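You operate a simulated robot arm through the tools that you are given. There is no shell and no other tool. Be economical: measure what you need, move in short steps, check, and stop when the job is done.

Carry out the task below with a simulated two-armed robot. There is one attempt and no reset: what you move stays moved.

## Task
Carry the big brown carton with both arms and set it on the top of the cleaning bench.

Only the result counts: the job must be done as asked and must still hold three seconds after the hand-in. Knocking over, shifting, dropping, spilling or breaking anything else fails it.

## Robot
Two 7-joint arms with two-finger parallel grippers on one trunk, on a base that drives. Base frame: it is fixed to the floor where the robot stands at the start and does not move with it; the origin is under the middle of the robot, x ahead of it, y to its left, z up; the surface under the hand at the start is at about z = 0.85. Readings come in m, rad, newtons and seconds.
The left shoulder is at the start at [0.07, 0.177, 0.923], the right one opposite. With the tool pointing down near the work surface each hand reaches from about 0.1 to 0.7 m from the robot's upright axis, wherever it stands, measured 20 degrees to its own side. Places, roughly: top of the cleaning bench [-1.5, 1.3, 0.8]. Payload 3.43 kg a hand.
Tool frame (each hand has its own): the origin (TCP) lies between the finger pads and is the grasp point; the fingertips stand 0.03 m ahead of it; z points along the fingers, y is the line along which they close. The gripper opens to 0.094 m. The fingers are 0.028 m wide and 0.01 m thick; the gripper's body (0.05 by 0.096 m) begins 0.055 m behind the TCP.
Orientation is that of the tool frame in the base frame, as a unit quaternion [w, x, y, z]. With the fingers straight down and closing along the base's y, the tool's x points along the base's -x, its y along +y and its z along -z.

## Interface
- The arms move only by the tool apply_moves. It takes "left_plan", "right_plan" or both (then of equal length, played together; a hand with none holds still); each is a list of rows, each a list of 7 numbers: the shift along the base's x, y, z in m, then the turn, a rotation vector about the base's x, y, z in rad, then the gripper command, from -1 (shut) to 1 (fully open), values between in proportion. In form: [[x, y, z, wx, wy, wz, hand], ...]. A call has 1 to 10 rows; each row shifts and turns the commanded pose from where the row before left it. Each row takes 0.2 s and may step no farther than 0.05 m and 0.15 rad from the row before; otherwise, or with a gripper value out of range, the whole call is refused. A pose out of reach is approached as far as the arm can. The call stops where the force on the tool passes 40 N (or 10 N more than at its start, if that is more) or the arm is blocked; 0.2 s more then pass. Each finger travels about 0.153 m/s and halts on what it meets, pressing with about 38 N; the grip force reading is that of the motor and also rises with nothing between the fingers. The clock runs only during rows and for 0.2 s after the last one: add rows that do not move to give the fingers time. It gives the time, the measured TCP pose, the force on the tool (base axes), the opening and the grip force at its end, in the units of the frame above (readings bear some noise), with the torque about the TCP (base axes, N m) and any sound that the robot's microphone picked up, and new pictures: "show" is both (left out), scene, wrist or none (wrist: the cameras of the hands that moved).
- Cameras (640 x 400 px; columns grow to the right, rows downward): "scene" is now at [0.1437, 0.0027, 1.2731]; the picture's right is [0.03, -1.00, 0.00], its down [-0.27, -0.01, -0.96] and it looks along [0.96, 0.02, -0.27] (base axes); focal length 271 px, centre (320, 200). "left" rides on the left gripper at [0.076, -0.014, -0.102] in its tool frame; the picture's right is [0.18, 0.98, 0.00], its down [-0.75, 0.14, -0.64] and it looks along [-0.63, 0.12, 0.77] (tool axes); focal length 243 px, centre (320, 200). "right" rides on the right gripper at [0.076, 0.014, -0.102] in its tool frame; the picture's right is [-0.18, 0.98, 0.00], its down [-0.75, -0.14, -0.64] and it looks along [-0.63, -0.12, 0.77] (tool axes); focal length 243 px, centre (320, 200). There is no depth. A picture from a camera that has moved, and an enlarged one, comes with that camera's place and axes in the base frame and with its lens.
- lift_body(by): slides the trunk up (or, below 0, down) by that many m; the arms and the scene camera ride with it, the base frame stays. It gives what a move gives, with no picture.
- roll_base(legs): drives the robot by 1 to 6 legs, each [ahead, turn to the left] in m and rad, along the robot's own axes; the way and the turn of a leg run together, so that a leg with both is an arc; at most 1.5 m and 3.142 rad a leg. The arms and the cameras ride along, it lands a little off, and it stops where it bumps. It gives what a move gives, and a new picture of the scene camera.
- head_to(pan, tilt): turns the head with the scene camera to pan (to the left, within 1.501 rad either way) and tilt (down, from -0.506 to 1.204), counted from straight ahead of the robot. It gives what a move gives, and a new picture of the scene camera.
- close_up(camera, box): a new picture of the part [left, top, right, bottom] of that camera's present view, enlarged. The clock stands still meanwhile.
- sign_off(): hands the job in; it is judged then, once.

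Go step by step. Nothing tells you exact positions but the pictures and the camera data: compare them with the known pose of the tool, close in by small moves and look again before you grip or let go. The budget is 120 turns and 260 pictures, counting those below and the enlarged ones. Unless the task says otherwise, let go and move clear before handing in, and close with one line.

The tools are called after "Emit:" as a command line: name --argument value ..., lists and objects as JSON in quotes. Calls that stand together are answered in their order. apply_moves: Moves the arms, as the interface text tells. Its arguments: {"type":"object","properties":{"left_plan":{"type":"array","items":{"type":"array","items":{"type":"number"}}},"right_plan":{"type":"array","items":{"type":"array","items":{"type":"number"}}},"show":{"type":"string","enum":["both","scene","wrist","none"]}},"required":[]} The other tools are called the same way: lift_body (by) slides the trunk up or down; roll_base (legs) drives the base; head_to (pan, tilt) turns the head that bears the scene camera; close_up (camera, box) takes an enlarged picture of a part of a camera's view; sign_off () hands the job in.

At the start:

```text
clock: 0.0
left_ee_pos: [0.5292, 0.2444, 1.1388]
left_ee_rot: [0.0, 0.0, 1.0, 0.0]
left_wrist_force: [-0.5, 0.0, -0.3]
left_wrist_torque: [-0.02, 0.02, 0.02]
left_gripper_width: 0.0942
left_grasp_force: 0.1
right_ee_pos: [0.486, -0.1544, 1.1388]
right_ee_rot: [-0.001, 0.0, 1.0, 0.001]
right_wrist_force: [-0.8, 0.3, 0.0]
right_wrist_torque: [-0.04, 0.01, -0.02]
right_gripper_width: 0.0938
right_grasp_force: 0.1
trunk travel left (down, up): [-0.503, 0.337]
robot x, y, heading: [-0.0035, -0.0018, 0.002]
head pan, tilt: [0.024, 0.276]
```

scene: 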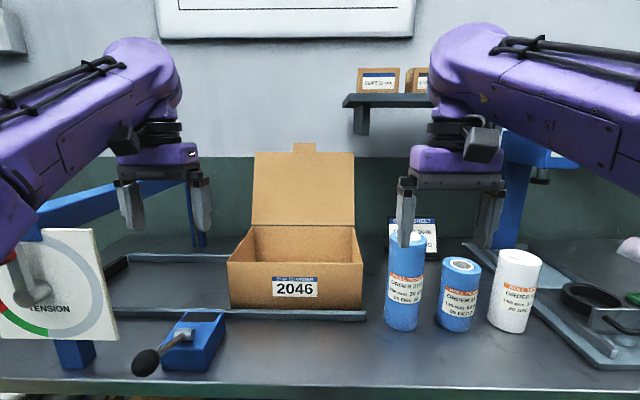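
right: 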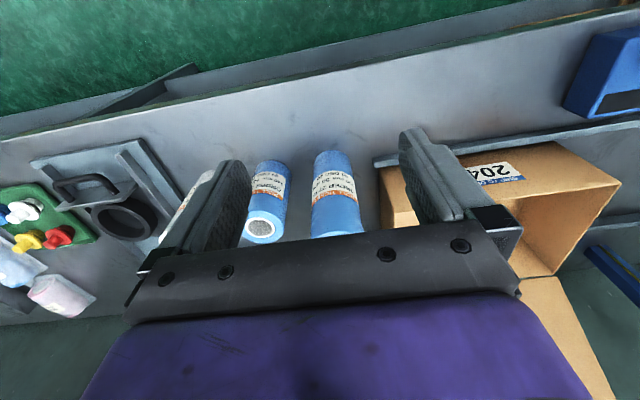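
left: 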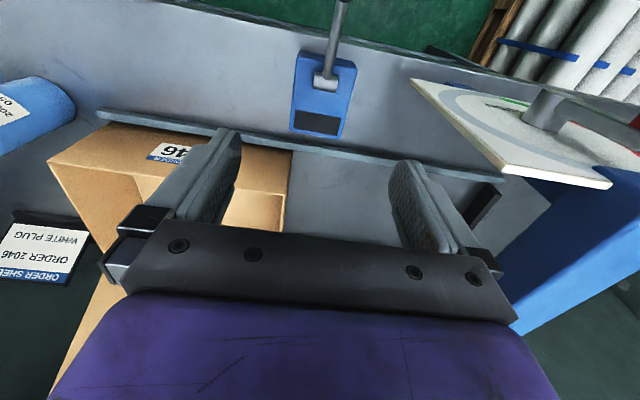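

I see an open small carton "2046" on the bench ahead; the big brown carton may be elsewhere. I'll look around with the head first.

Emit:
head_to --pan 1.4 --tilt 0.4

Emit:
head_to --pan -1.4 --tilt 0.4

```text
clock: 1.5
left_ee_pos: [0.5301, 0.2437, 1.14]
left_ee_rot: [0.001, 0.0, 1.0, 0.0]
left_wrist_force: [1.0, 0.9, -1.3]
left_wrist_torque: [-0.01, -0.02, 0.05]
left_gripper_width: 0.0939
left_grasp_force: 0.1
right_ee_pos: [0.4849, -0.155, 1.1394]
right_ee_rot: [0.0, -0.001, 1.0, 0.001]
right_wrist_force: [0.1, -0.3, 0.6]
right_wrist_torque: [0.03, 0.01, 0.02]
right_gripper_width: 0.0937
right_grasp_force: 0.2
trunk travel left (down, up): [-0.503, 0.337]
robot x, y, heading: [-0.0004, -0.0046, 0.002]
head pan, tilt: [1.4, 0.4]
camera scene: at [0.0661, 0.0916, 1.2616], right [0.99, -0.17, 0.0], down [-0.07, -0.38, -0.92], along [0.16, 0.91, -0.39], focal length 271 px, centre (320, 200)
```

scene: 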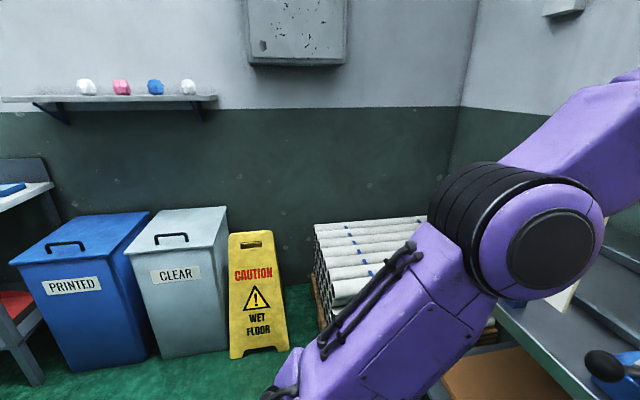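

```text
clock: 4.0
left_ee_pos: [0.5298, 0.2441, 1.1408]
left_ee_rot: [0.0, -0.001, 1.0, 0.0]
left_wrist_force: [-0.5, -0.5, 0.1]
left_wrist_torque: [0.05, -0.01, -0.01]
left_gripper_width: 0.0941
left_grasp_force: 0.0
right_ee_pos: [0.4855, -0.1546, 1.139]
right_ee_rot: [0.0, 0.001, 1.0, 0.0]
right_wrist_force: [-0.1, 0.2, 0.5]
right_wrist_torque: [-0.03, 0.0, -0.01]
right_gripper_width: 0.0938
right_grasp_force: 0.0
trunk travel left (down, up): [-0.503, 0.337]
robot x, y, heading: [-0.0027, 0.0027, -0.001]
head pan, tilt: [-1.4, 0.4]
camera scene: at [0.0661, -0.0909, 1.2616], right [-0.99, -0.17, 0.0], down [-0.07, 0.38, -0.92], along [0.16, -0.91, -0.39], focal length 271 px, centre (320, 200)
```

scene: 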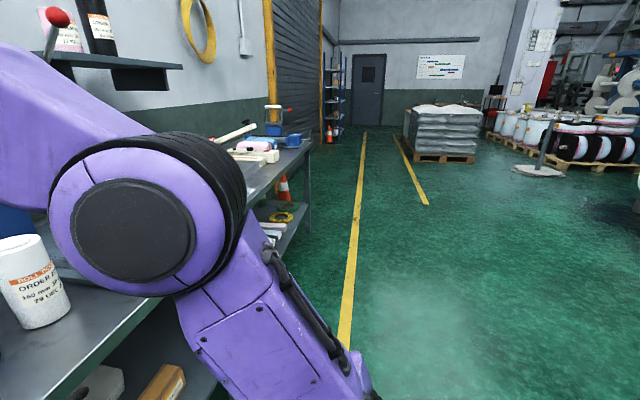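

The left lower shelf shows a brown shape; the rest of the room is behind me. I'll lift the trunk slightly, back off from the bench and turn to look.

Emit:
lift_body --by 0.1

Emit:
head_to --pan 0 --tilt 0.5

Emit:
roll_base --legs '[[-0.7, 0]]'

```text
clock: 5.3
left_ee_pos: [0.5299, 0.2439, 1.2401]
left_ee_rot: [0.0, 0.0, 1.0, 0.0]
left_wrist_force: [0.6, 0.7, -0.1]
left_wrist_torque: [0.02, 0.02, 0.01]
left_gripper_width: 0.0939
left_grasp_force: 0.2
right_ee_pos: [0.4851, -0.1551, 1.2375]
right_ee_rot: [0.0, 0.001, 1.0, 0.0]
right_wrist_force: [-0.2, -0.1, 1.3]
right_wrist_torque: [0.04, -0.02, 0.01]
right_gripper_width: 0.0941
right_grasp_force: 0.0
trunk travel left (down, up): [-0.603, 0.237]
robot x, y, heading: [-0.0027, -0.0004, 0.002]
head pan, tilt: [-1.4, 0.4]
```

```text
clock: 6.8
left_ee_pos: [0.5291, 0.2428, 1.2388]
left_ee_rot: [0.0, 0.001, 1.0, 0.0]
left_wrist_force: [0.6, -0.1, -0.4]
left_wrist_torque: [-0.02, 0.01, -0.01]
left_gripper_width: 0.0941
left_grasp_force: 0.1
right_ee_pos: [0.4846, -0.1548, 1.2387]
right_ee_rot: [-0.001, 0.001, 1.0, 0.0]
right_wrist_force: [0.4, 1.0, 0.0]
right_wrist_torque: [-0.01, -0.02, -0.02]
right_gripper_width: 0.094
right_grasp_force: 0.0
trunk travel left (down, up): [-0.603, 0.237]
robot x, y, heading: [-0.0008, -0.0013, -0.005]
head pan, tilt: [0.0, 0.499]
camera scene: at [0.1413, 0.0002, 1.3524], right [0.0, -1.0, 0.0], down [-0.48, 0.0, -0.88], along [0.88, 0.0, -0.48], focal length 271 px, centre (320, 200)
```

scene: 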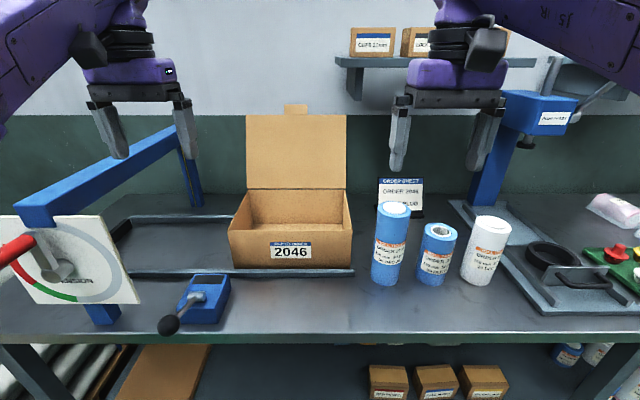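

```text
clock: 10.7
left_ee_pos: [-0.1538, 0.2393, 1.2406]
left_ee_rot: [0.0, 0.014, 1.0, 0.0]
left_wrist_force: [0.4, -0.4, 0.6]
left_wrist_torque: [0.01, 0.01, 0.02]
left_gripper_width: 0.094
left_grasp_force: 0.0
right_ee_pos: [-0.2103, -0.1586, 1.2383]
right_ee_rot: [0.0, 0.013, 1.0, 0.0]
right_wrist_force: [0.4, 0.3, -0.2]
right_wrist_torque: [0.0, 0.0, 0.0]
right_gripper_width: 0.094
right_grasp_force: 0.0
trunk travel left (down, up): [-0.603, 0.237]
robot x, y, heading: [-0.6905, 0.0077, -0.031]
head pan, tilt: [0.0, 0.499]
camera scene: at [-0.5492, 0.006, 1.3524], right [-0.03, -1.0, 0.0], down [-0.48, 0.01, -0.88], along [0.88, -0.02, -0.48], focal length 271 px, centre (320, 200)
```

scene: 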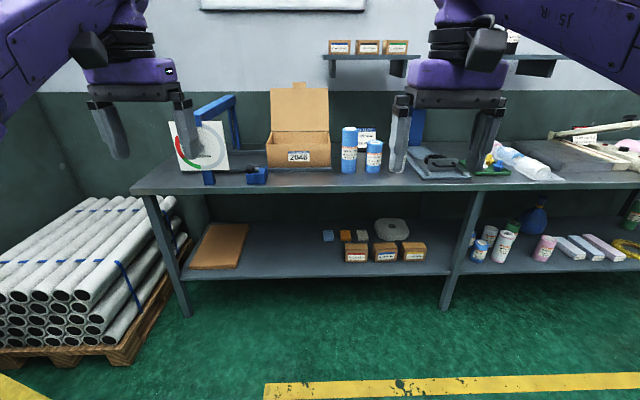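

No big carton here other than the open one. Let me look left and further behind.

Emit:
head_to --pan 1.5 --tilt 0.5

Emit:
roll_base --legs '[[0, 1.2]]'

```text
clock: 12.2
left_ee_pos: [-0.1539, 0.2386, 1.2399]
left_ee_rot: [0.001, 0.014, 1.0, 0.001]
left_wrist_force: [-0.1, -0.4, -0.2]
left_wrist_torque: [-0.01, 0.0, 0.04]
left_gripper_width: 0.0942
left_grasp_force: 0.0
right_ee_pos: [-0.2102, -0.1579, 1.2375]
right_ee_rot: [-0.001, 0.014, 1.0, 0.0]
right_wrist_force: [-0.2, 0.1, -0.4]
right_wrist_torque: [-0.01, 0.01, 0.01]
right_gripper_width: 0.0942
right_grasp_force: 0.1
trunk travel left (down, up): [-0.603, 0.237]
robot x, y, heading: [-0.6935, 0.0087, -0.028]
head pan, tilt: [1.499, 0.499]
camera scene: at [-0.6312, 0.099, 1.3525], right [0.99, -0.1, 0.0], down [-0.05, -0.48, -0.88], along [0.09, 0.87, -0.48], focal length 271 px, centre (320, 200)
```

scene: 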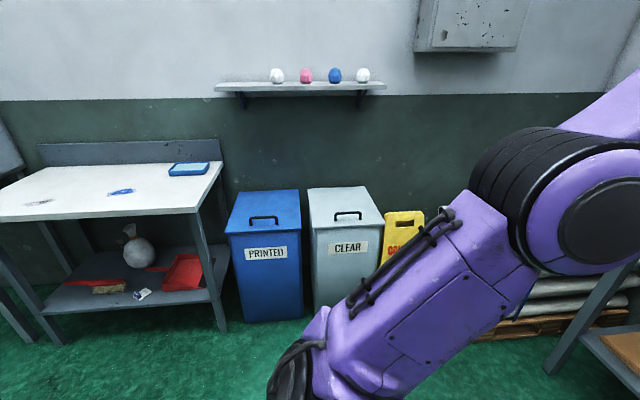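

```text
clock: 15.5
left_ee_pos: [-0.6836, 0.5924, 1.2402]
left_ee_rot: [0.001, -0.535, 0.845, 0.0]
left_wrist_force: [-0.5, 0.6, 0.4]
left_wrist_torque: [-0.04, -0.01, 0.01]
left_gripper_width: 0.094
left_grasp_force: 0.0
right_ee_pos: [-0.3435, 0.3815, 1.24]
right_ee_rot: [-0.001, -0.535, 0.845, 0.0]
right_wrist_force: [0.3, -0.4, 0.1]
right_wrist_torque: [0.03, 0.01, 0.0]
right_gripper_width: 0.094
right_grasp_force: 0.1
trunk travel left (down, up): [-0.603, 0.237]
robot x, y, heading: [-0.6884, 0.0085, 1.129]
head pan, tilt: [1.499, 0.499]
camera scene: at [-0.7482, 0.0998, 1.3525], right [0.49, 0.87, 0.0], down [0.42, -0.24, -0.88], along [-0.76, 0.43, -0.48], focal length 271 px, centre (320, 200)
```

scene: 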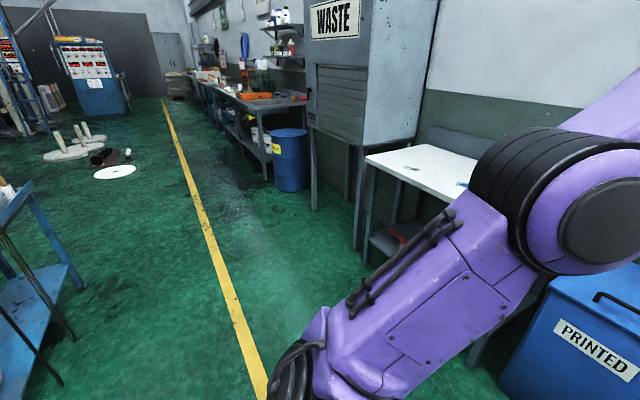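

The white-topped bench near (-1.5, 1.3) is the cleaning bench. Still no big carton; turn further.

Emit:
roll_base --legs '[[0, 1.3]]'

Emit:
head_to --pan 0.4 --tilt 0.5

```text
clock: 19.1
left_ee_pos: [-1.2493, 0.1769, 1.2397]
left_ee_rot: [0.0, 0.936, -0.353, 0.0]
left_wrist_force: [-0.4, -0.3, -0.3]
left_wrist_torque: [-0.01, -0.01, 0.03]
left_gripper_width: 0.0938
left_grasp_force: 0.1
right_ee_pos: [-0.952, 0.4469, 1.2388]
right_ee_rot: [0.0, 0.935, -0.354, -0.001]
right_wrist_force: [-0.1, -0.6, 0.4]
right_wrist_torque: [0.0, 0.0, -0.03]
right_gripper_width: 0.0941
right_grasp_force: 0.0
trunk travel left (down, up): [-0.603, 0.237]
robot x, y, heading: [-0.6895, 0.0082, 2.417]
head pan, tilt: [1.499, 0.499]
camera scene: at [-0.7929, -0.0208, 1.3525], right [-0.7, 0.71, 0.0], down [0.34, 0.34, -0.88], along [-0.63, -0.62, -0.48], focal length 271 px, centre (320, 200)
```

scene: 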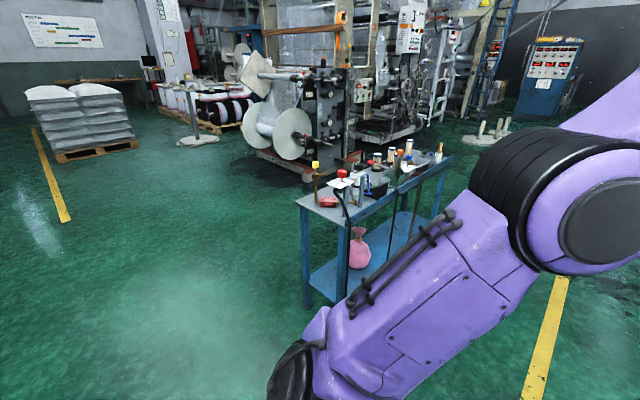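

```text
clock: 20.5
left_ee_pos: [-1.2496, 0.1761, 1.2403]
left_ee_rot: [-0.001, 0.936, -0.353, -0.001]
left_wrist_force: [-0.2, 0.2, 0.4]
left_wrist_torque: [0.0, 0.01, 0.0]
left_gripper_width: 0.0939
left_grasp_force: 0.1
right_ee_pos: [-0.9525, 0.4476, 1.239]
right_ee_rot: [0.0, 0.936, -0.353, 0.0]
right_wrist_force: [-0.5, 0.4, 0.3]
right_wrist_torque: [-0.03, -0.02, -0.01]
right_gripper_width: 0.0942
right_grasp_force: 0.2
trunk travel left (down, up): [-0.603, 0.237]
robot x, y, heading: [-0.6897, 0.0087, 2.421]
head pan, tilt: [0.4, 0.499]
camera scene: at [-0.8144, 0.0718, 1.3524], right [0.32, 0.95, 0.0], down [0.45, -0.15, -0.88], along [-0.83, 0.28, -0.48], focal length 271 px, centre (320, 200)
```

scene: 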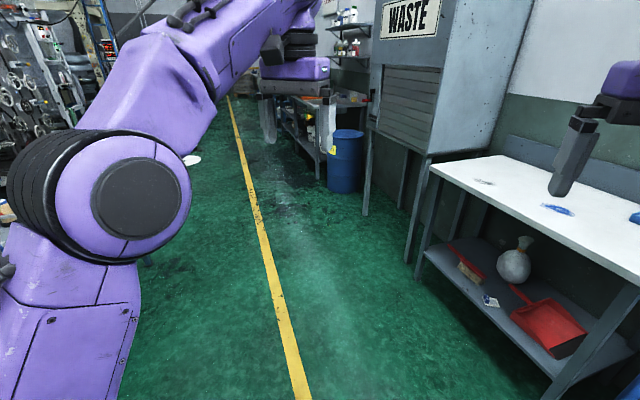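

The only sizeable brown carton is the open "2046" box (others are tiny), about 0.31 m wide. I'll check the cleaning bench's top now, then go back to the carton.

Emit:
head_to --pan -0.25 --tilt 0.35

```text
clock: 21.5
left_ee_pos: [-1.2497, 0.1774, 1.2395]
left_ee_rot: [-0.001, 0.935, -0.354, -0.002]
left_wrist_force: [0.1, -0.2, -1.0]
left_wrist_torque: [0.03, -0.01, 0.02]
left_gripper_width: 0.0941
left_grasp_force: 0.1
right_ee_pos: [-0.9521, 0.4476, 1.2394]
right_ee_rot: [0.0, 0.936, -0.353, -0.001]
right_wrist_force: [-0.1, 0.0, -0.5]
right_wrist_torque: [-0.01, 0.0, -0.01]
right_gripper_width: 0.094
right_grasp_force: 0.1
trunk travel left (down, up): [-0.603, 0.237]
robot x, y, heading: [-0.6925, 0.0108, 2.421]
head pan, tilt: [-0.25, 0.351]
camera scene: at [-0.7806, 0.1198, 1.3661], right [0.83, 0.56, 0.0], down [0.19, -0.28, -0.94], along [-0.53, 0.78, -0.34], focal length 271 px, centre (320, 200)
```

scene: 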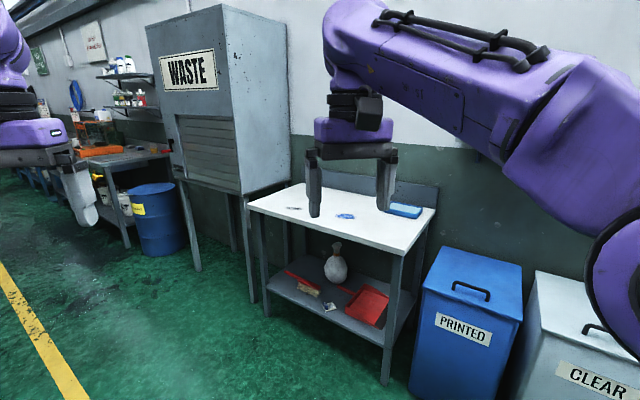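

Emit:
close_up --camera "scene" --box '[240, 170, 450, 270]'

Emit:
roll_base --legs '[[0, -2.42]]'

Emit:
head_to --pan 0 --tilt 0.55

```text
3.05 times, centred on (345, 220) of scene
camera zoom: at [-0.7806, 0.1198, 1.3661], right [0.83, 0.56, 0.0], down [0.19, -0.28, -0.94], along [-0.53, 0.78, -0.34], focal length 826 px, centre (244, 139)
```

zoom: 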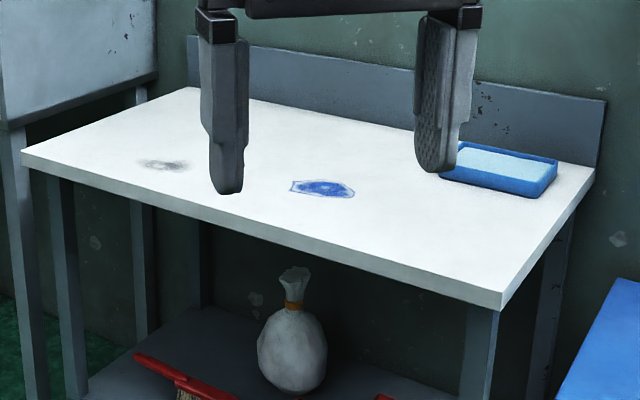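

```text
clock: 27.5
left_ee_pos: [-0.1689, 0.272, 1.2401]
left_ee_rot: [0.001, -0.017, 1.0, 0.0]
left_wrist_force: [0.0, -0.2, -0.4]
left_wrist_torque: [-0.01, -0.01, -0.01]
left_gripper_width: 0.0939
left_grasp_force: 0.0
right_ee_pos: [-0.2005, -0.1284, 1.2392]
right_ee_rot: [-0.001, -0.017, 1.0, 0.0]
right_wrist_force: [0.1, 0.8, 0.9]
right_wrist_torque: [0.0, 0.01, -0.01]
right_gripper_width: 0.0938
right_grasp_force: 0.1
trunk travel left (down, up): [-0.603, 0.237]
robot x, y, heading: [-0.6935, 0.0108, 0.037]
head pan, tilt: [-0.25, 0.351]
camera scene: at [-0.5492, -0.0082, 1.3661], right [-0.21, -0.98, 0.0], down [-0.34, 0.07, -0.94], along [0.92, -0.2, -0.34], focal length 271 px, centre (320, 200)
```

scene: 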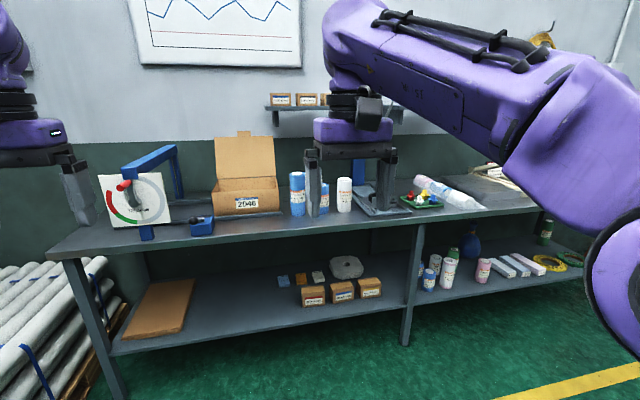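

```text
clock: 28.3
left_ee_pos: [-0.1692, 0.2721, 1.2405]
left_ee_rot: [0.001, -0.018, 1.0, 0.0]
left_wrist_force: [0.0, 0.0, -0.1]
left_wrist_torque: [-0.04, 0.0, 0.0]
left_gripper_width: 0.0938
left_grasp_force: 0.0
right_ee_pos: [-0.2003, -0.1289, 1.2395]
right_ee_rot: [0.001, -0.017, 1.0, 0.0]
right_wrist_force: [0.1, -0.2, 0.1]
right_wrist_torque: [0.02, -0.03, 0.02]
right_gripper_width: 0.0942
right_grasp_force: 0.1
trunk travel left (down, up): [-0.603, 0.237]
robot x, y, heading: [-0.6869, 0.0092, 0.035]
head pan, tilt: [0.0, 0.55]
camera scene: at [-0.5505, 0.0147, 1.3479], right [0.03, -1.0, 0.0], down [-0.52, -0.02, -0.85], along [0.85, 0.03, -0.52], focal length 271 px, centre (320, 200)
```

scene: 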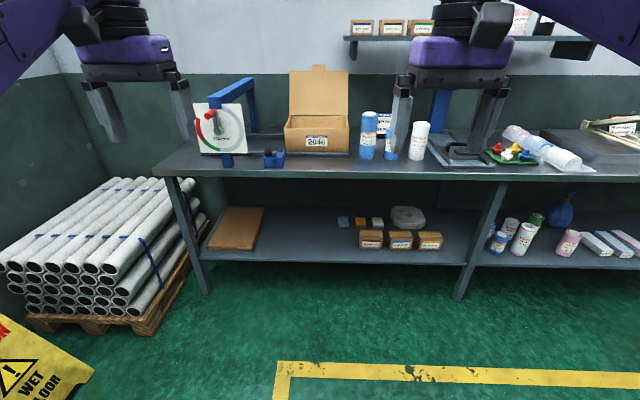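

The carton sits on the main bench with space around it; the cleaning bench top is about x −2.0…−1.03, y 1.1…1.65 with a tray at back right. Now I drive back to the carton.

Emit:
roll_base --legs '[[0, -0.03], [0.75, 0]]'

```text
clock: 32.8
left_ee_pos: [0.5931, 0.2572, 1.2398]
left_ee_rot: [0.001, -0.001, 1.0, 0.0]
left_wrist_force: [0.7, -0.6, -0.2]
left_wrist_torque: [0.01, -0.02, 0.02]
left_gripper_width: 0.0941
left_grasp_force: 0.1
right_ee_pos: [0.5505, -0.1401, 1.2398]
right_ee_rot: [0.0, -0.001, 1.0, 0.0]
right_wrist_force: [-0.1, -0.5, -0.2]
right_wrist_torque: [0.0, 0.0, 0.02]
right_gripper_width: 0.0941
right_grasp_force: 0.1
trunk travel left (down, up): [-0.603, 0.237]
robot x, y, heading: [0.063, 0.012, 0.003]
head pan, tilt: [0.0, 0.55]
camera scene: at [0.2042, 0.0128, 1.3479], right [0.0, -1.0, 0.0], down [-0.52, 0.0, -0.85], along [0.85, 0.0, -0.52], focal length 271 px, centre (320, 200)
```

scene: 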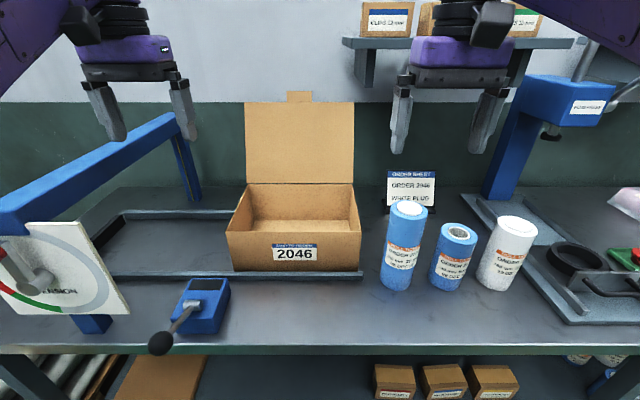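

Emit:
close_up --camera "scene" --box '[190, 80, 450, 290]'

```text
1.90 times, centred on (320, 185) of scene
camera zoom: at [0.2042, 0.0128, 1.3479], right [0.0, -1.0, 0.0], down [-0.52, 0.0, -0.85], along [0.85, 0.0, -0.52], focal length 516 px, centre (320, 229)
```

zoom: 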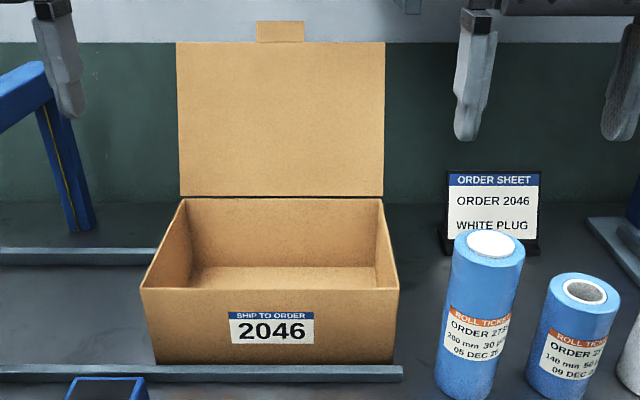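

Carton estimated: x 0.68–0.905, side walls at y ≈ 0.224 and −0.08, top z ≈ 0.974. I need a little more reach, so inch ahead.

Emit:
roll_base --legs '[[0.07, 0]]'

```text
clock: 33.8
left_ee_pos: [0.6597, 0.2572, 1.2424]
left_ee_rot: [0.003, -0.001, 1.0, 0.0]
left_wrist_force: [-0.4, 0.2, 0.1]
left_wrist_torque: [-0.03, -0.02, 0.01]
left_gripper_width: 0.0942
left_grasp_force: 0.1
right_ee_pos: [0.6159, -0.1421, 1.2416]
right_ee_rot: [0.002, -0.001, 1.0, -0.001]
right_wrist_force: [0.0, -0.6, 0.6]
right_wrist_torque: [-0.02, -0.04, 0.01]
right_gripper_width: 0.0939
right_grasp_force: 0.0
trunk travel left (down, up): [-0.603, 0.237]
robot x, y, heading: [0.1339, 0.0113, 0.002]
head pan, tilt: [0.0, 0.55]
camera scene: at [0.2708, 0.0128, 1.3484], right [0.0, -1.0, 0.0], down [-0.52, 0.0, -0.85], along [0.85, 0.0, -0.52], focal length 271 px, centre (320, 200)
```

scene: 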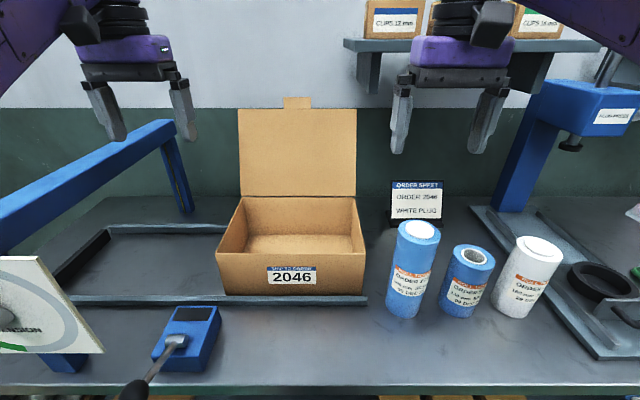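

Move both hands over the side walls at current height, then look with wrist cameras.

Emit:
apply_moves --left_plan '[[0.033, -0.009, 0, 0, 0, 0, 1], [0.033, -0.009, 0, 0, 0, 0, 1], [0.033, -0.009, 0, 0, 0, 0, 1], [0.031, -0.008, 0, 0, 0, 0, 1], [0, 0, -0.04, 0, 0, 0, 1], [0, 0, -0.04, 0, 0, 0, 1], [0, 0, -0.04, 0, 0, 0, 1]]' --right_plan '[[0.044, 0.016, 0, 0, 0, 0, 1], [0.044, 0.016, 0, 0, 0, 0, 1], [0.044, 0.016, 0, 0, 0, 0, 1], [0.042, 0.016, 0, 0, 0, 0, 1], [0, 0, -0.04, 0, 0, 0, 1], [0, 0, -0.04, 0, 0, 0, 1], [0, 0, -0.04, 0, 0, 0, 1]]'

```text
clock: 35.4
left_ee_pos: [0.6776, 0.2569, 1.1182]
left_ee_rot: [0.001, -0.001, 1.0, 0.001]
left_wrist_force: [0.6, 0.6, -0.3]
left_wrist_torque: [0.01, 0.05, -0.01]
left_gripper_width: 0.0939
left_grasp_force: 0.1
left hand out of reach, approached as far as the arm can: row 1, 2, 3, 4
right_ee_pos: [0.6689, -0.1217, 1.1092]
right_ee_rot: [0.0, -0.001, 1.0, -0.001]
right_wrist_force: [0.2, 0.1, 0.1]
right_wrist_torque: [0.01, 0.0, -0.01]
right_gripper_width: 0.0939
right_grasp_force: 0.1
right hand out of reach, approached as far as the arm can: row 1, 2, 3, 4
trunk travel left (down, up): [-0.603, 0.237]
robot x, y, heading: [0.1352, 0.0148, 0.005]
head pan, tilt: [0.0, 0.55]
camera scene: at [0.276, 0.0135, 1.3478], right [0.0, -1.0, 0.0], down [-0.52, 0.0, -0.85], along [0.85, 0.0, -0.52], focal length 271 px, centre (320, 200)
camera right: at [0.594, -0.1066, 1.212], right [0.18, 0.98, 0.0], down [0.75, -0.14, 0.64], along [0.63, -0.12, -0.77], focal length 243 px, centre (320, 200)
camera left: at [0.6012, 0.242, 1.2199], right [-0.19, 0.98, 0.0], down [0.75, 0.14, 0.64], along [0.63, 0.12, -0.77], focal length 243 px, centre (320, 200)
```

scene: 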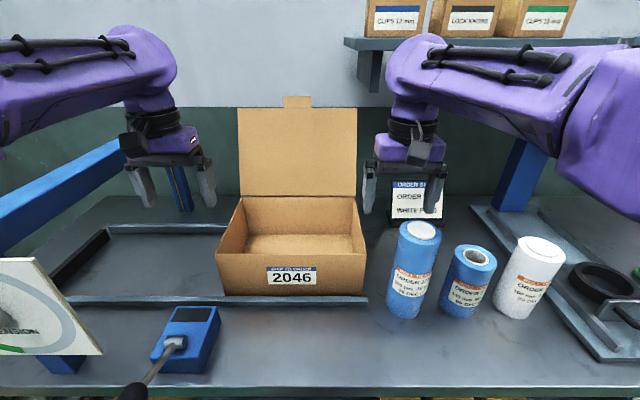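
right: 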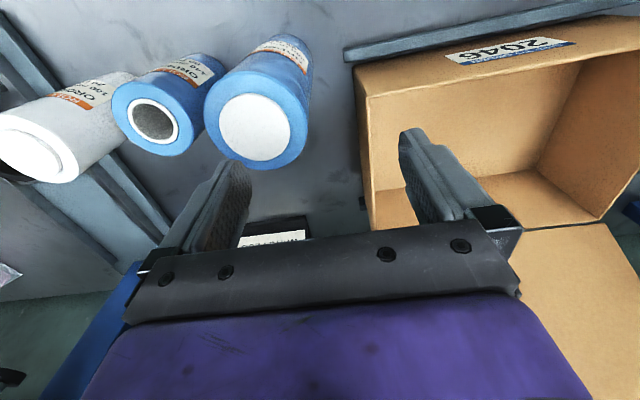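
left: 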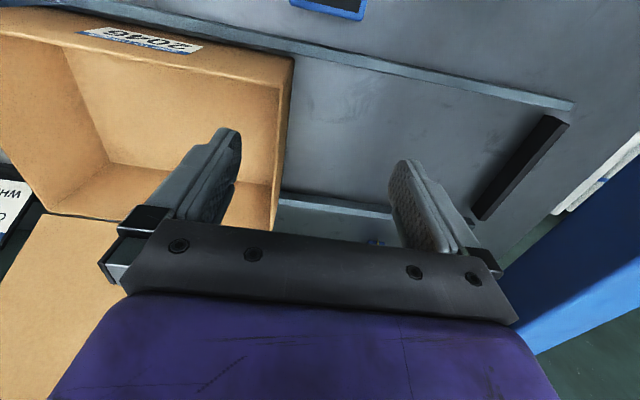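

The reach limit eased after lowering; try moving the hands on forward above the walls at this height.

Emit:
apply_moves --left_plan '[[0.03, -0.009, 0, 0, 0, 0, 1], [0.03, -0.009, 0, 0, 0, 0, 1], [0.03, -0.009, 0, 0, 0, 0, 1], [0.03, -0.008, 0, 0, 0, 0, 1]]' --right_plan '[[0.032, 0.011, 0, 0, 0, 0, 1], [0.032, 0.011, 0, 0, 0, 0, 1], [0.032, 0.011, 0, 0, 0, 0, 1], [0.032, 0.011, 0, 0, 0, 0, 1]]'

```text
clock: 36.4
left_ee_pos: [0.7617, 0.2359, 1.1172]
left_ee_rot: [0.001, -0.002, 1.0, 0.001]
left_wrist_force: [-0.3, 0.3, -0.2]
left_wrist_torque: [-0.05, -0.07, 0.01]
left_gripper_width: 0.094
left_grasp_force: 0.0
left hand out of reach, approached as far as the arm can: row 3, 4
right_ee_pos: [0.7526, -0.099, 1.1081]
right_ee_rot: [0.003, -0.001, 1.0, -0.001]
right_wrist_force: [-0.6, 0.3, -0.1]
right_wrist_torque: [-0.04, -0.02, -0.01]
right_gripper_width: 0.0939
right_grasp_force: 0.0
right hand out of reach, approached as far as the arm can: row 3, 4
trunk travel left (down, up): [-0.603, 0.237]
robot x, y, heading: [0.1368, 0.0124, 0.001]
head pan, tilt: [0.0, 0.55]
camera scene: at [0.2733, 0.0135, 1.3481], right [0.0, -1.0, 0.0], down [-0.52, 0.0, -0.85], along [0.85, 0.0, -0.52], focal length 271 px, centre (320, 200)
camera right: at [0.676, -0.085, 1.2102], right [0.18, 0.98, 0.0], down [0.75, -0.14, 0.65], along [0.63, -0.12, -0.76], focal length 243 px, centre (320, 200)
camera left: at [0.6851, 0.2215, 1.2193], right [-0.19, 0.98, 0.0], down [0.75, 0.14, 0.64], along [0.63, 0.12, -0.76], focal length 243 px, centre (320, 200)
```

scene: 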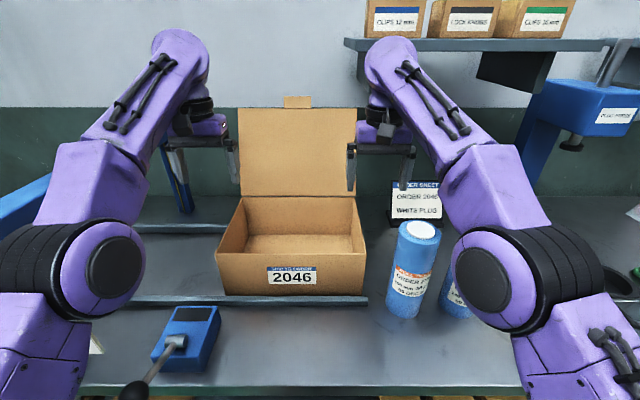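
right: 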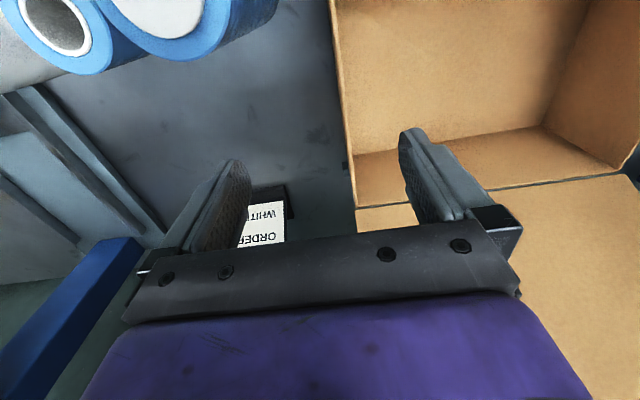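
left: 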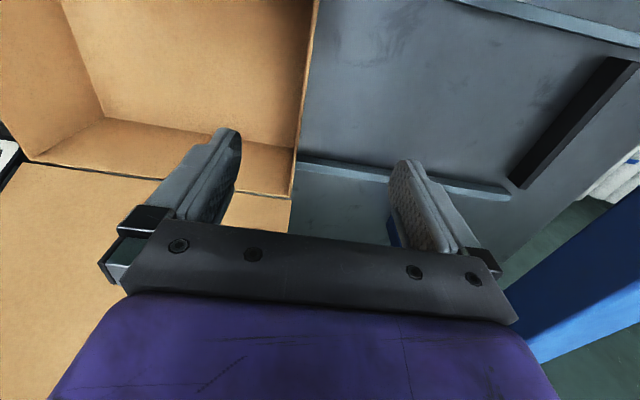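

Both hands straddle the walls roughly. Lower by 0.06 while correcting forward and inward.

Emit:
apply_moves --left_plan '[[0, 0, -0.03, 0, 0, 0, 1], [0.0, 0, -0.03, 0, 0, 0, 1], [0.018, -0.007, 0, 0, 0, 0, 1], [0.018, -0.007, 0, 0, 0, 0, 1]]' --right_plan '[[0, 0, -0.025, 0, 0, 0, 1], [0, 0, -0.025, 0, 0, 0, 1], [0.022, 0.01, 0, 0, 0, 0, 1], [0.022, 0.01, 0, 0, 0, 0, 1]]'

```text
clock: 37.4
left_ee_pos: [0.787, 0.2273, 1.0573]
left_ee_rot: [0.002, -0.002, 1.0, 0.0]
left_wrist_force: [-1.0, -0.1, 0.3]
left_wrist_torque: [0.02, -0.06, -0.03]
left_gripper_width: 0.0938
left_grasp_force: 0.1
left hand out of reach, approached as far as the arm can: row 4
right_ee_pos: [0.7712, -0.0936, 1.0589]
right_ee_rot: [0.0, -0.001, 1.0, 0.001]
right_wrist_force: [-1.2, 0.0, 0.7]
right_wrist_torque: [0.0, -0.01, 0.01]
right_gripper_width: 0.0939
right_grasp_force: 0.2
right hand out of reach, approached as far as the arm can: row 4
trunk travel left (down, up): [-0.603, 0.237]
robot x, y, heading: [0.1364, 0.0108, 0.006]
head pan, tilt: [0.0, 0.55]
camera scene: at [0.2733, 0.013, 1.3481], right [0.0, -1.0, 0.0], down [-0.52, 0.0, -0.85], along [0.85, 0.0, -0.52], focal length 271 px, centre (320, 200)
camera right: at [0.6952, -0.0791, 1.1619], right [0.18, 0.98, 0.0], down [0.75, -0.14, 0.64], along [0.63, -0.12, -0.77], focal length 243 px, centre (320, 200)
camera left: at [0.7113, 0.2116, 1.1597], right [-0.19, 0.98, 0.0], down [0.75, 0.14, 0.64], along [0.63, 0.12, -0.76], focal length 243 px, centre (320, 200)
```

scene: 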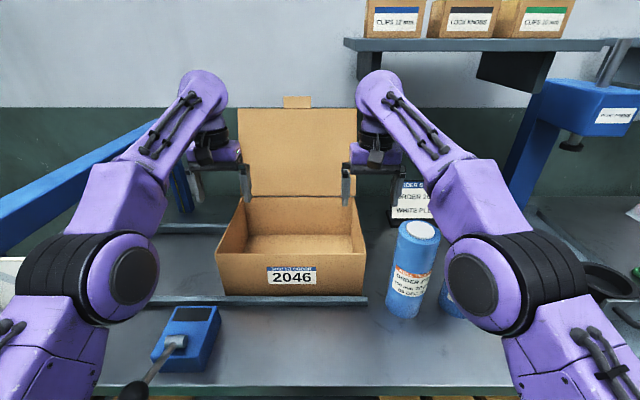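
right: 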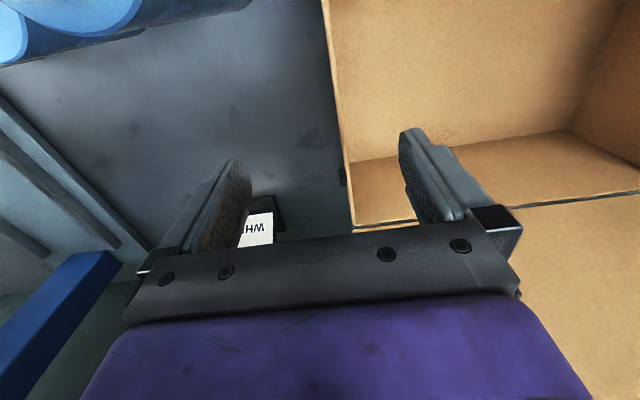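
left: 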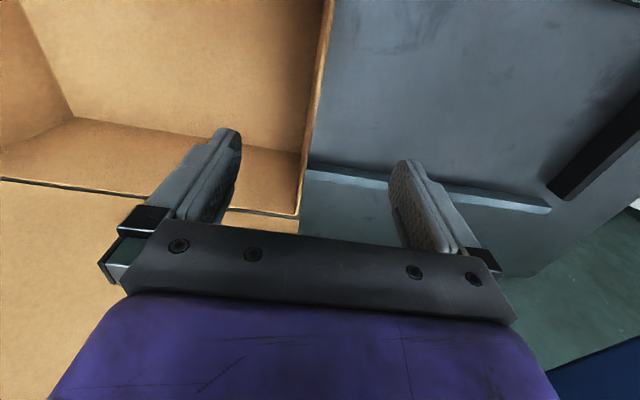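

Wall positions are confirmed by the wrist cameras (outer faces y ≈ 0.220 and −0.079). Align and lower.

Emit:
apply_moves --left_plan '[[0, -0.005, -0.03, 0, 0, 0, 1], [0.003, -0.005, -0.03, 0, 0, 0, 1], [0.003, 0, -0.03, 0, 0, 0, 1], [0.003, 0, -0.027, 0, 0, 0, 1], [0, 0, 0, 0, 0, 0, 1]]' --right_plan '[[0, 0.009, -0.03, 0, 0, 0, 1], [0.008, 0.009, -0.03, 0, 0, 0, 1], [0.008, 0, -0.03, 0, 0, 0, 1], [0.008, 0, -0.029, 0, 0, 0, 1], [0, 0, 0, 0, 0, 0, 1]]'

```text
clock: 38.6
left_ee_pos: [0.7994, 0.2162, 0.9396]
left_ee_rot: [0.001, -0.001, 1.0, 0.0]
left_wrist_force: [0.3, -0.1, -0.2]
left_wrist_torque: [0.01, 0.01, 0.0]
left_gripper_width: 0.094
left_grasp_force: 0.2
right_ee_pos: [0.7926, -0.074, 0.9386]
right_ee_rot: [0.001, -0.002, 1.0, 0.0]
right_wrist_force: [0.1, 0.2, -1.1]
right_wrist_torque: [-0.02, 0.03, -0.01]
right_gripper_width: 0.0942
right_grasp_force: 0.1
trunk travel left (down, up): [-0.603, 0.237]
robot x, y, heading: [0.1343, 0.0131, 0.001]
head pan, tilt: [0.0, 0.55]
camera scene: at [0.2741, 0.0128, 1.348], right [0.0, -1.0, 0.0], down [-0.52, 0.0, -0.85], along [0.85, 0.0, -0.52], focal length 271 px, centre (320, 200)
camera right: at [0.7168, -0.0599, 1.0422], right [0.18, 0.98, 0.0], down [0.75, -0.14, 0.64], along [0.63, -0.12, -0.77], focal length 243 px, centre (320, 200)
camera left: at [0.7215, 0.2014, 1.0413], right [-0.19, 0.98, 0.0], down [0.75, 0.14, 0.64], along [0.63, 0.12, -0.77], focal length 243 px, centre (320, 200)
```

scene: 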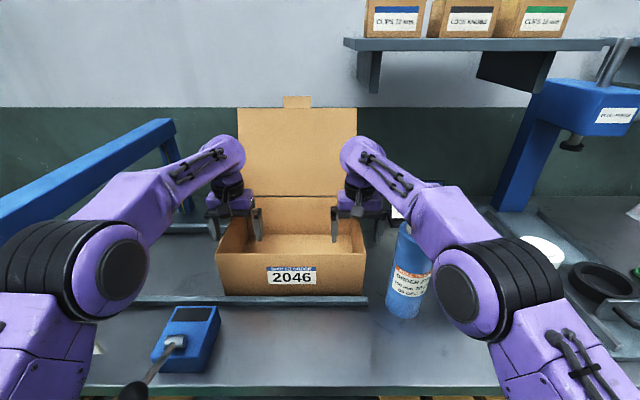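
right: 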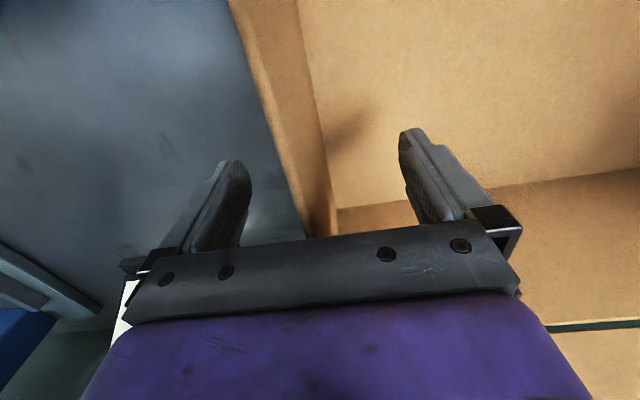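
left: 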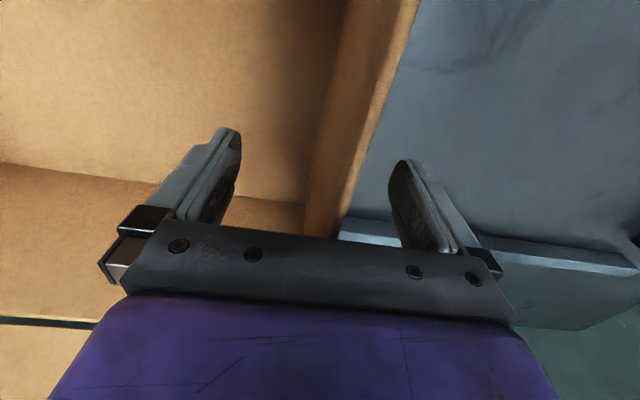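

Both walls lie between the fingers. Close both grippers.

Emit:
apply_moves --left_plan '[[0, 0, 0, 0, 0, 0, -1], [0, 0, 0, 0, 0, 0, -1], [0, 0, 0, 0, 0, 0, -1], [0, 0, 0, 0, 0, 0, -1]]' --right_plan '[[0, 0, 0, 0, 0, 0, -1], [0, 0, 0, 0, 0, 0, -1], [0, 0, 0, 0, 0, 0, -1], [0, 0, 0, 0, 0, 0, -1]]'

```text
clock: 39.6
left_ee_pos: [0.799, 0.219, 0.9393]
left_ee_rot: [0.001, -0.002, 1.0, 0.003]
left_wrist_force: [1.0, 40.2, -0.9]
left_wrist_torque: [-1.64, -0.11, -0.09]
left_gripper_width: 0.0078
left_grasp_force: 37.9
right_ee_pos: [0.7941, -0.0771, 0.9402]
right_ee_rot: [-0.001, 0.001, 1.0, -0.002]
right_wrist_force: [-0.9, -39.4, 0.3]
right_wrist_torque: [1.59, 0.2, 0.11]
right_gripper_width: 0.008
right_grasp_force: 38.4
trunk travel left (down, up): [-0.603, 0.237]
robot x, y, heading: [0.1323, 0.0127, 0.004]
head pan, tilt: [0.0, 0.55]
camera scene: at [0.2753, 0.013, 1.3478], right [0.0, -1.0, 0.0], down [-0.52, 0.0, -0.85], along [0.85, 0.0, -0.52], focal length 271 px, centre (320, 200)
camera right: at [0.7181, -0.0621, 1.0419], right [0.18, 0.98, 0.0], down [0.75, -0.14, 0.64], along [0.63, -0.12, -0.77], focal length 243 px, centre (320, 200)
camera left: at [0.7226, 0.2039, 1.041], right [-0.19, 0.98, 0.01], down [0.75, 0.14, 0.64], along [0.63, 0.12, -0.77], focal length 243 px, centre (320, 200)
```

scene: 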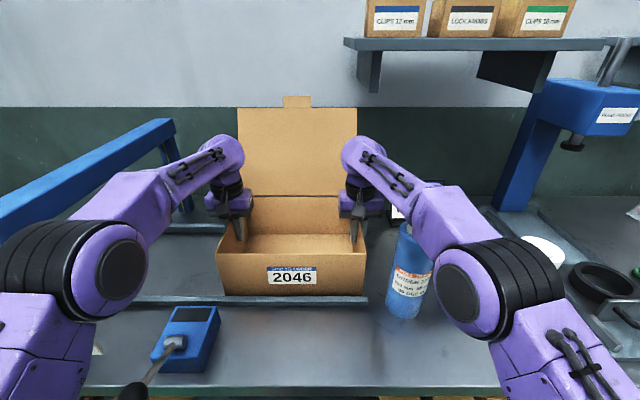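
right: 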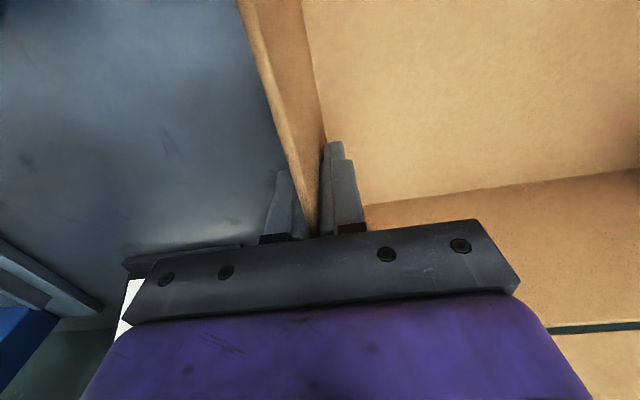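
left: 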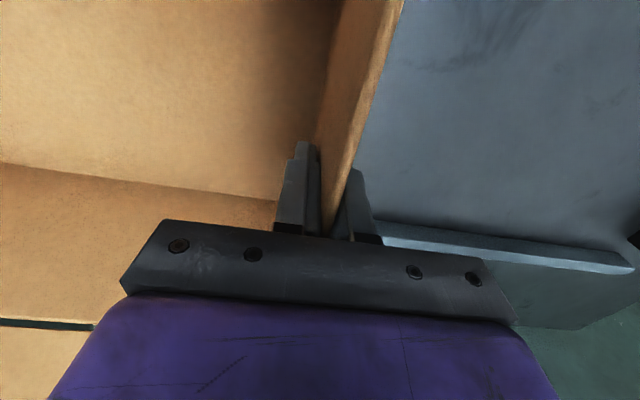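

Gripped, but the hands are pulled outward by ~40 N; shift commands outward to relax.

Emit:
apply_moves --left_plan '[[0, 0.003, 0, 0, 0, 0, -1], [0, 0, 0, 0, 0, 0, -1]]' --right_plan '[[0, -0.003, 0, 0, 0, 0, -1], [0, 0, 0, 0, 0, 0, -1]]' --show "none"

```text
clock: 40.2
left_ee_pos: [0.7987, 0.2186, 0.9386]
left_ee_rot: [0.001, -0.001, 1.0, 0.001]
left_wrist_force: [0.5, 28.0, -0.4]
left_wrist_torque: [-0.73, 0.11, 0.09]
left_gripper_width: 0.0078
left_grasp_force: 37.9
right_ee_pos: [0.7943, -0.0779, 0.9379]
right_ee_rot: [0.001, -0.001, 1.0, 0.0]
right_wrist_force: [-0.9, -27.7, -0.3]
right_wrist_torque: [0.64, 0.06, 0.13]
right_gripper_width: 0.0079
right_grasp_force: 38.1
trunk travel left (down, up): [-0.603, 0.237]
robot x, y, heading: [0.1325, 0.016, 0.003]
head pan, tilt: [0.0, 0.55]
```

Emit:
apply_moves --left_plan '[[0, 0.003, 0, 0, 0, 0, -1], [0, 0.002, 0, 0, 0, 0, -1], [0, 0, 0, 0, 0, 0, -1]]' --right_plan '[[0, -0.003, 0, 0, 0, 0, -1], [0, -0.002, 0, 0, 0, 0, -1], [0, 0, 0, 0, 0, 0, -1]]' --show "none"

```text
clock: 41.0
left_ee_pos: [0.798, 0.2197, 0.9396]
left_ee_rot: [0.0, 0.001, 1.0, -0.004]
left_wrist_force: [0.0, -37.8, -0.3]
left_wrist_torque: [2.09, 0.45, 0.4]
left_gripper_width: 0.008
left_grasp_force: 37.7
right_ee_pos: [0.7935, -0.0771, 0.9391]
right_ee_rot: [0.001, -0.004, 1.0, 0.004]
right_wrist_force: [0.4, 37.1, 4.1]
right_wrist_torque: [-1.98, 0.09, -0.1]
right_gripper_width: 0.0081
right_grasp_force: 38.2
trunk travel left (down, up): [-0.603, 0.237]
robot x, y, heading: [0.1351, 0.0118, -0.0]
head pan, tilt: [0.0, 0.55]
```

Emit:
apply_moves --left_plan '[[0, -0.003, 0, 0, 0, 0, -1], [0, 0, 0, 0, 0, 0, -1]]' --right_plan '[[0, 0.003, 0, 0, 0, 0, -1], [0, 0, 0, 0, 0, 0, -1]]' --show "none"

```text
clock: 41.6
left_ee_pos: [0.7987, 0.2193, 0.9394]
left_ee_rot: [0.001, 0.0, 1.0, -0.001]
left_wrist_force: [0.7, -40.8, -2.3]
left_wrist_torque: [1.82, 0.17, 0.22]
left_gripper_width: 0.0078
left_grasp_force: 37.9
right_ee_pos: [0.7931, -0.0773, 0.9395]
right_ee_rot: [0.0, -0.002, 1.0, 0.002]
right_wrist_force: [-0.2, 39.1, 7.6]
right_wrist_torque: [-0.97, 0.16, 0.06]
right_gripper_width: 0.0079
right_grasp_force: 38.0
trunk travel left (down, up): [-0.603, 0.237]
robot x, y, heading: [0.1352, 0.0141, 0.004]
head pan, tilt: [0.0, 0.55]
```

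Emit:
apply_moves --left_plan '[[0, -0.002, 0, 0, 0, 0, -1], [0, 0, 0, 0, 0, 0, -1], [0, 0, 0, 0, 0, 0, -1]]' --right_plan '[[0, 0.002, 0, 0, 0, 0, -1], [0, 0, 0, 0, 0, 0, -1], [0, 0, 0, 0, 0, 0, -1]]' --show "none"

```text
clock: 42.4
left_ee_pos: [0.7985, 0.2197, 0.9392]
left_ee_rot: [0.001, -0.001, 1.0, 0.0]
left_wrist_force: [1.4, -30.6, -2.1]
left_wrist_torque: [1.2, 0.17, 0.3]
left_gripper_width: 0.0079
left_grasp_force: 37.9
right_ee_pos: [0.7941, -0.0785, 0.9387]
right_ee_rot: [0.0, -0.001, 1.0, 0.001]
right_wrist_force: [-1.3, 30.4, 6.4]
right_wrist_torque: [-0.41, -0.11, 0.22]
right_gripper_width: 0.0076
right_grasp_force: 38.2
trunk travel left (down, up): [-0.603, 0.237]
robot x, y, heading: [0.1363, 0.0115, 0.005]
head pan, tilt: [0.0, 0.55]
```

Emit:
apply_moves --left_plan '[[0, -0.002, 0, 0, 0, 0, -1], [0, 0, 0, 0, 0, 0, -1]]' --right_plan '[[0, 0.002, 0, 0, 0, 0, -1], [0, 0, 0, 0, 0, 0, -1]]' --show "none"

```text
clock: 43.0
left_ee_pos: [0.7986, 0.2199, 0.9399]
left_ee_rot: [0.001, -0.002, 1.0, 0.001]
left_wrist_force: [3.0, -11.2, -1.4]
left_wrist_torque: [0.15, -0.15, 0.25]
left_gripper_width: 0.0076
left_grasp_force: 37.8
right_ee_pos: [0.7945, -0.0776, 0.9385]
right_ee_rot: [0.001, -0.001, 1.0, -0.001]
right_wrist_force: [-1.7, 10.8, 6.0]
right_wrist_torque: [0.47, 0.41, 0.36]
right_gripper_width: 0.0079
right_grasp_force: 37.7
trunk travel left (down, up): [-0.603, 0.237]
robot x, y, heading: [0.1316, 0.0119, 0.005]
head pan, tilt: [0.0, 0.55]
```

Forces balanced now. Lift with the trunk a little and check.

Emit:
lift_body --by 0.04

Emit:
head_to --pan 0 --tilt 0.55

```text
clock: 43.8
left_ee_pos: [0.7992, 0.219, 0.9773]
left_ee_rot: [0.0, -0.002, 1.0, 0.002]
left_wrist_force: [1.6, 6.6, -2.9]
left_wrist_torque: [-0.19, -0.1, 0.25]
left_gripper_width: 0.008
left_grasp_force: 38.0
right_ee_pos: [0.7955, -0.0773, 0.9777]
right_ee_rot: [0.0, 0.0, 1.0, 0.0]
right_wrist_force: [-1.6, -5.9, 2.3]
right_wrist_torque: [0.82, 0.16, 0.36]
right_gripper_width: 0.0082
right_grasp_force: 37.9
trunk travel left (down, up): [-0.643, 0.197]
robot x, y, heading: [0.1361, 0.0137, -0.002]
head pan, tilt: [0.0, 0.55]
```

```text
clock: 44.4
left_ee_pos: [0.7981, 0.2192, 0.9784]
left_ee_rot: [0.001, -0.001, 1.0, 0.001]
left_wrist_force: [2.6, 16.0, -2.6]
left_wrist_torque: [-0.45, -0.02, 0.27]
left_gripper_width: 0.0077
left_grasp_force: 38.1
right_ee_pos: [0.7955, -0.0767, 0.978]
right_ee_rot: [0.0, -0.001, 1.0, 0.0]
right_wrist_force: [-2.2, -16.8, 0.8]
right_wrist_torque: [0.99, 0.07, 0.32]
right_gripper_width: 0.0079
right_grasp_force: 38.2
trunk travel left (down, up): [-0.643, 0.197]
robot x, y, heading: [0.1348, 0.0141, 0.0]
head pan, tilt: [0.0, 0.55]
camera scene: at [0.2756, 0.013, 1.3878], right [0.0, -1.0, 0.0], down [-0.52, 0.0, -0.85], along [0.85, 0.0, -0.52], focal length 271 px, centre (320, 200)
```

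scene: 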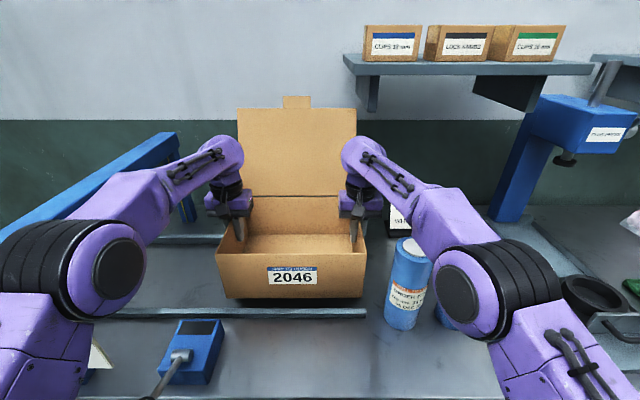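

The carton is up and level. Shift it slightly left away from the blue roll, raise a bit more (staying below the wall shelf), then pull back.

Emit:
lift_body --by 0.05

Emit:
apply_moves --left_plan '[[0, 0.01, 0, 0, 0, 0, -1], [0, 0.01, 0, 0, 0, 0, -1], [0, 0.01, 0, 0, 0, 0, -1], [-0.01, 0, 0, 0, 0, 0, -1], [-0.015, 0, 0, 0, 0, 0, -1], [-0.015, 0, 0, 0, 0, 0, -1]]' --right_plan '[[0, 0.01, 0, 0, 0, 0, -1], [0, 0.01, 0, 0, 0, 0, -1], [0, 0.01, 0, 0, 0, 0, -1], [-0.01, 0, 0, 0, 0, 0, -1], [-0.015, 0, 0, 0, 0, 0, -1], [-0.015, 0, 0, 0, 0, 0, -1]]' --show "scene"

```text
clock: 45.3
left_ee_pos: [0.7995, 0.2187, 1.0279]
left_ee_rot: [0.001, -0.002, 1.0, 0.003]
left_wrist_force: [2.8, 30.0, -2.8]
left_wrist_torque: [-0.74, 0.11, 0.29]
left_gripper_width: 0.008
left_grasp_force: 38.1
right_ee_pos: [0.7964, -0.0763, 1.0278]
right_ee_rot: [0.0, -0.001, 1.0, -0.001]
right_wrist_force: [-3.1, -29.2, 0.5]
right_wrist_torque: [1.18, -0.04, 0.36]
right_gripper_width: 0.0082
right_grasp_force: 37.9
trunk travel left (down, up): [-0.693, 0.147]
robot x, y, heading: [0.1343, 0.0152, 0.002]
head pan, tilt: [0.0, 0.55]
```

```text
clock: 46.7
left_ee_pos: [0.7585, 0.249, 1.0283]
left_ee_rot: [0.001, -0.001, 1.0, 0.002]
left_wrist_force: [-0.2, 35.9, 0.7]
left_wrist_torque: [-1.58, -0.03, -0.19]
left_gripper_width: 0.0081
left_grasp_force: 38.1
right_ee_pos: [0.7531, -0.0465, 1.0292]
right_ee_rot: [0.001, -0.001, 1.0, -0.001]
right_wrist_force: [0.6, -36.3, -1.7]
right_wrist_torque: [1.07, 0.13, -0.1]
right_gripper_width: 0.008
right_grasp_force: 38.3
right hand out of reach, approached as far as the arm can: row 3
trunk travel left (down, up): [-0.693, 0.147]
robot x, y, heading: [0.1347, 0.0151, 0.002]
head pan, tilt: [0.0, 0.55]
camera scene: at [0.2737, 0.0132, 1.438], right [0.0, -1.0, 0.0], down [-0.52, 0.0, -0.85], along [0.85, 0.0, -0.52], focal length 271 px, centre (320, 200)
```

scene: 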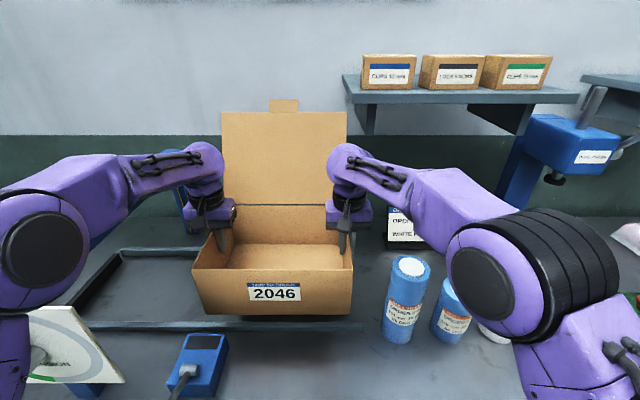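

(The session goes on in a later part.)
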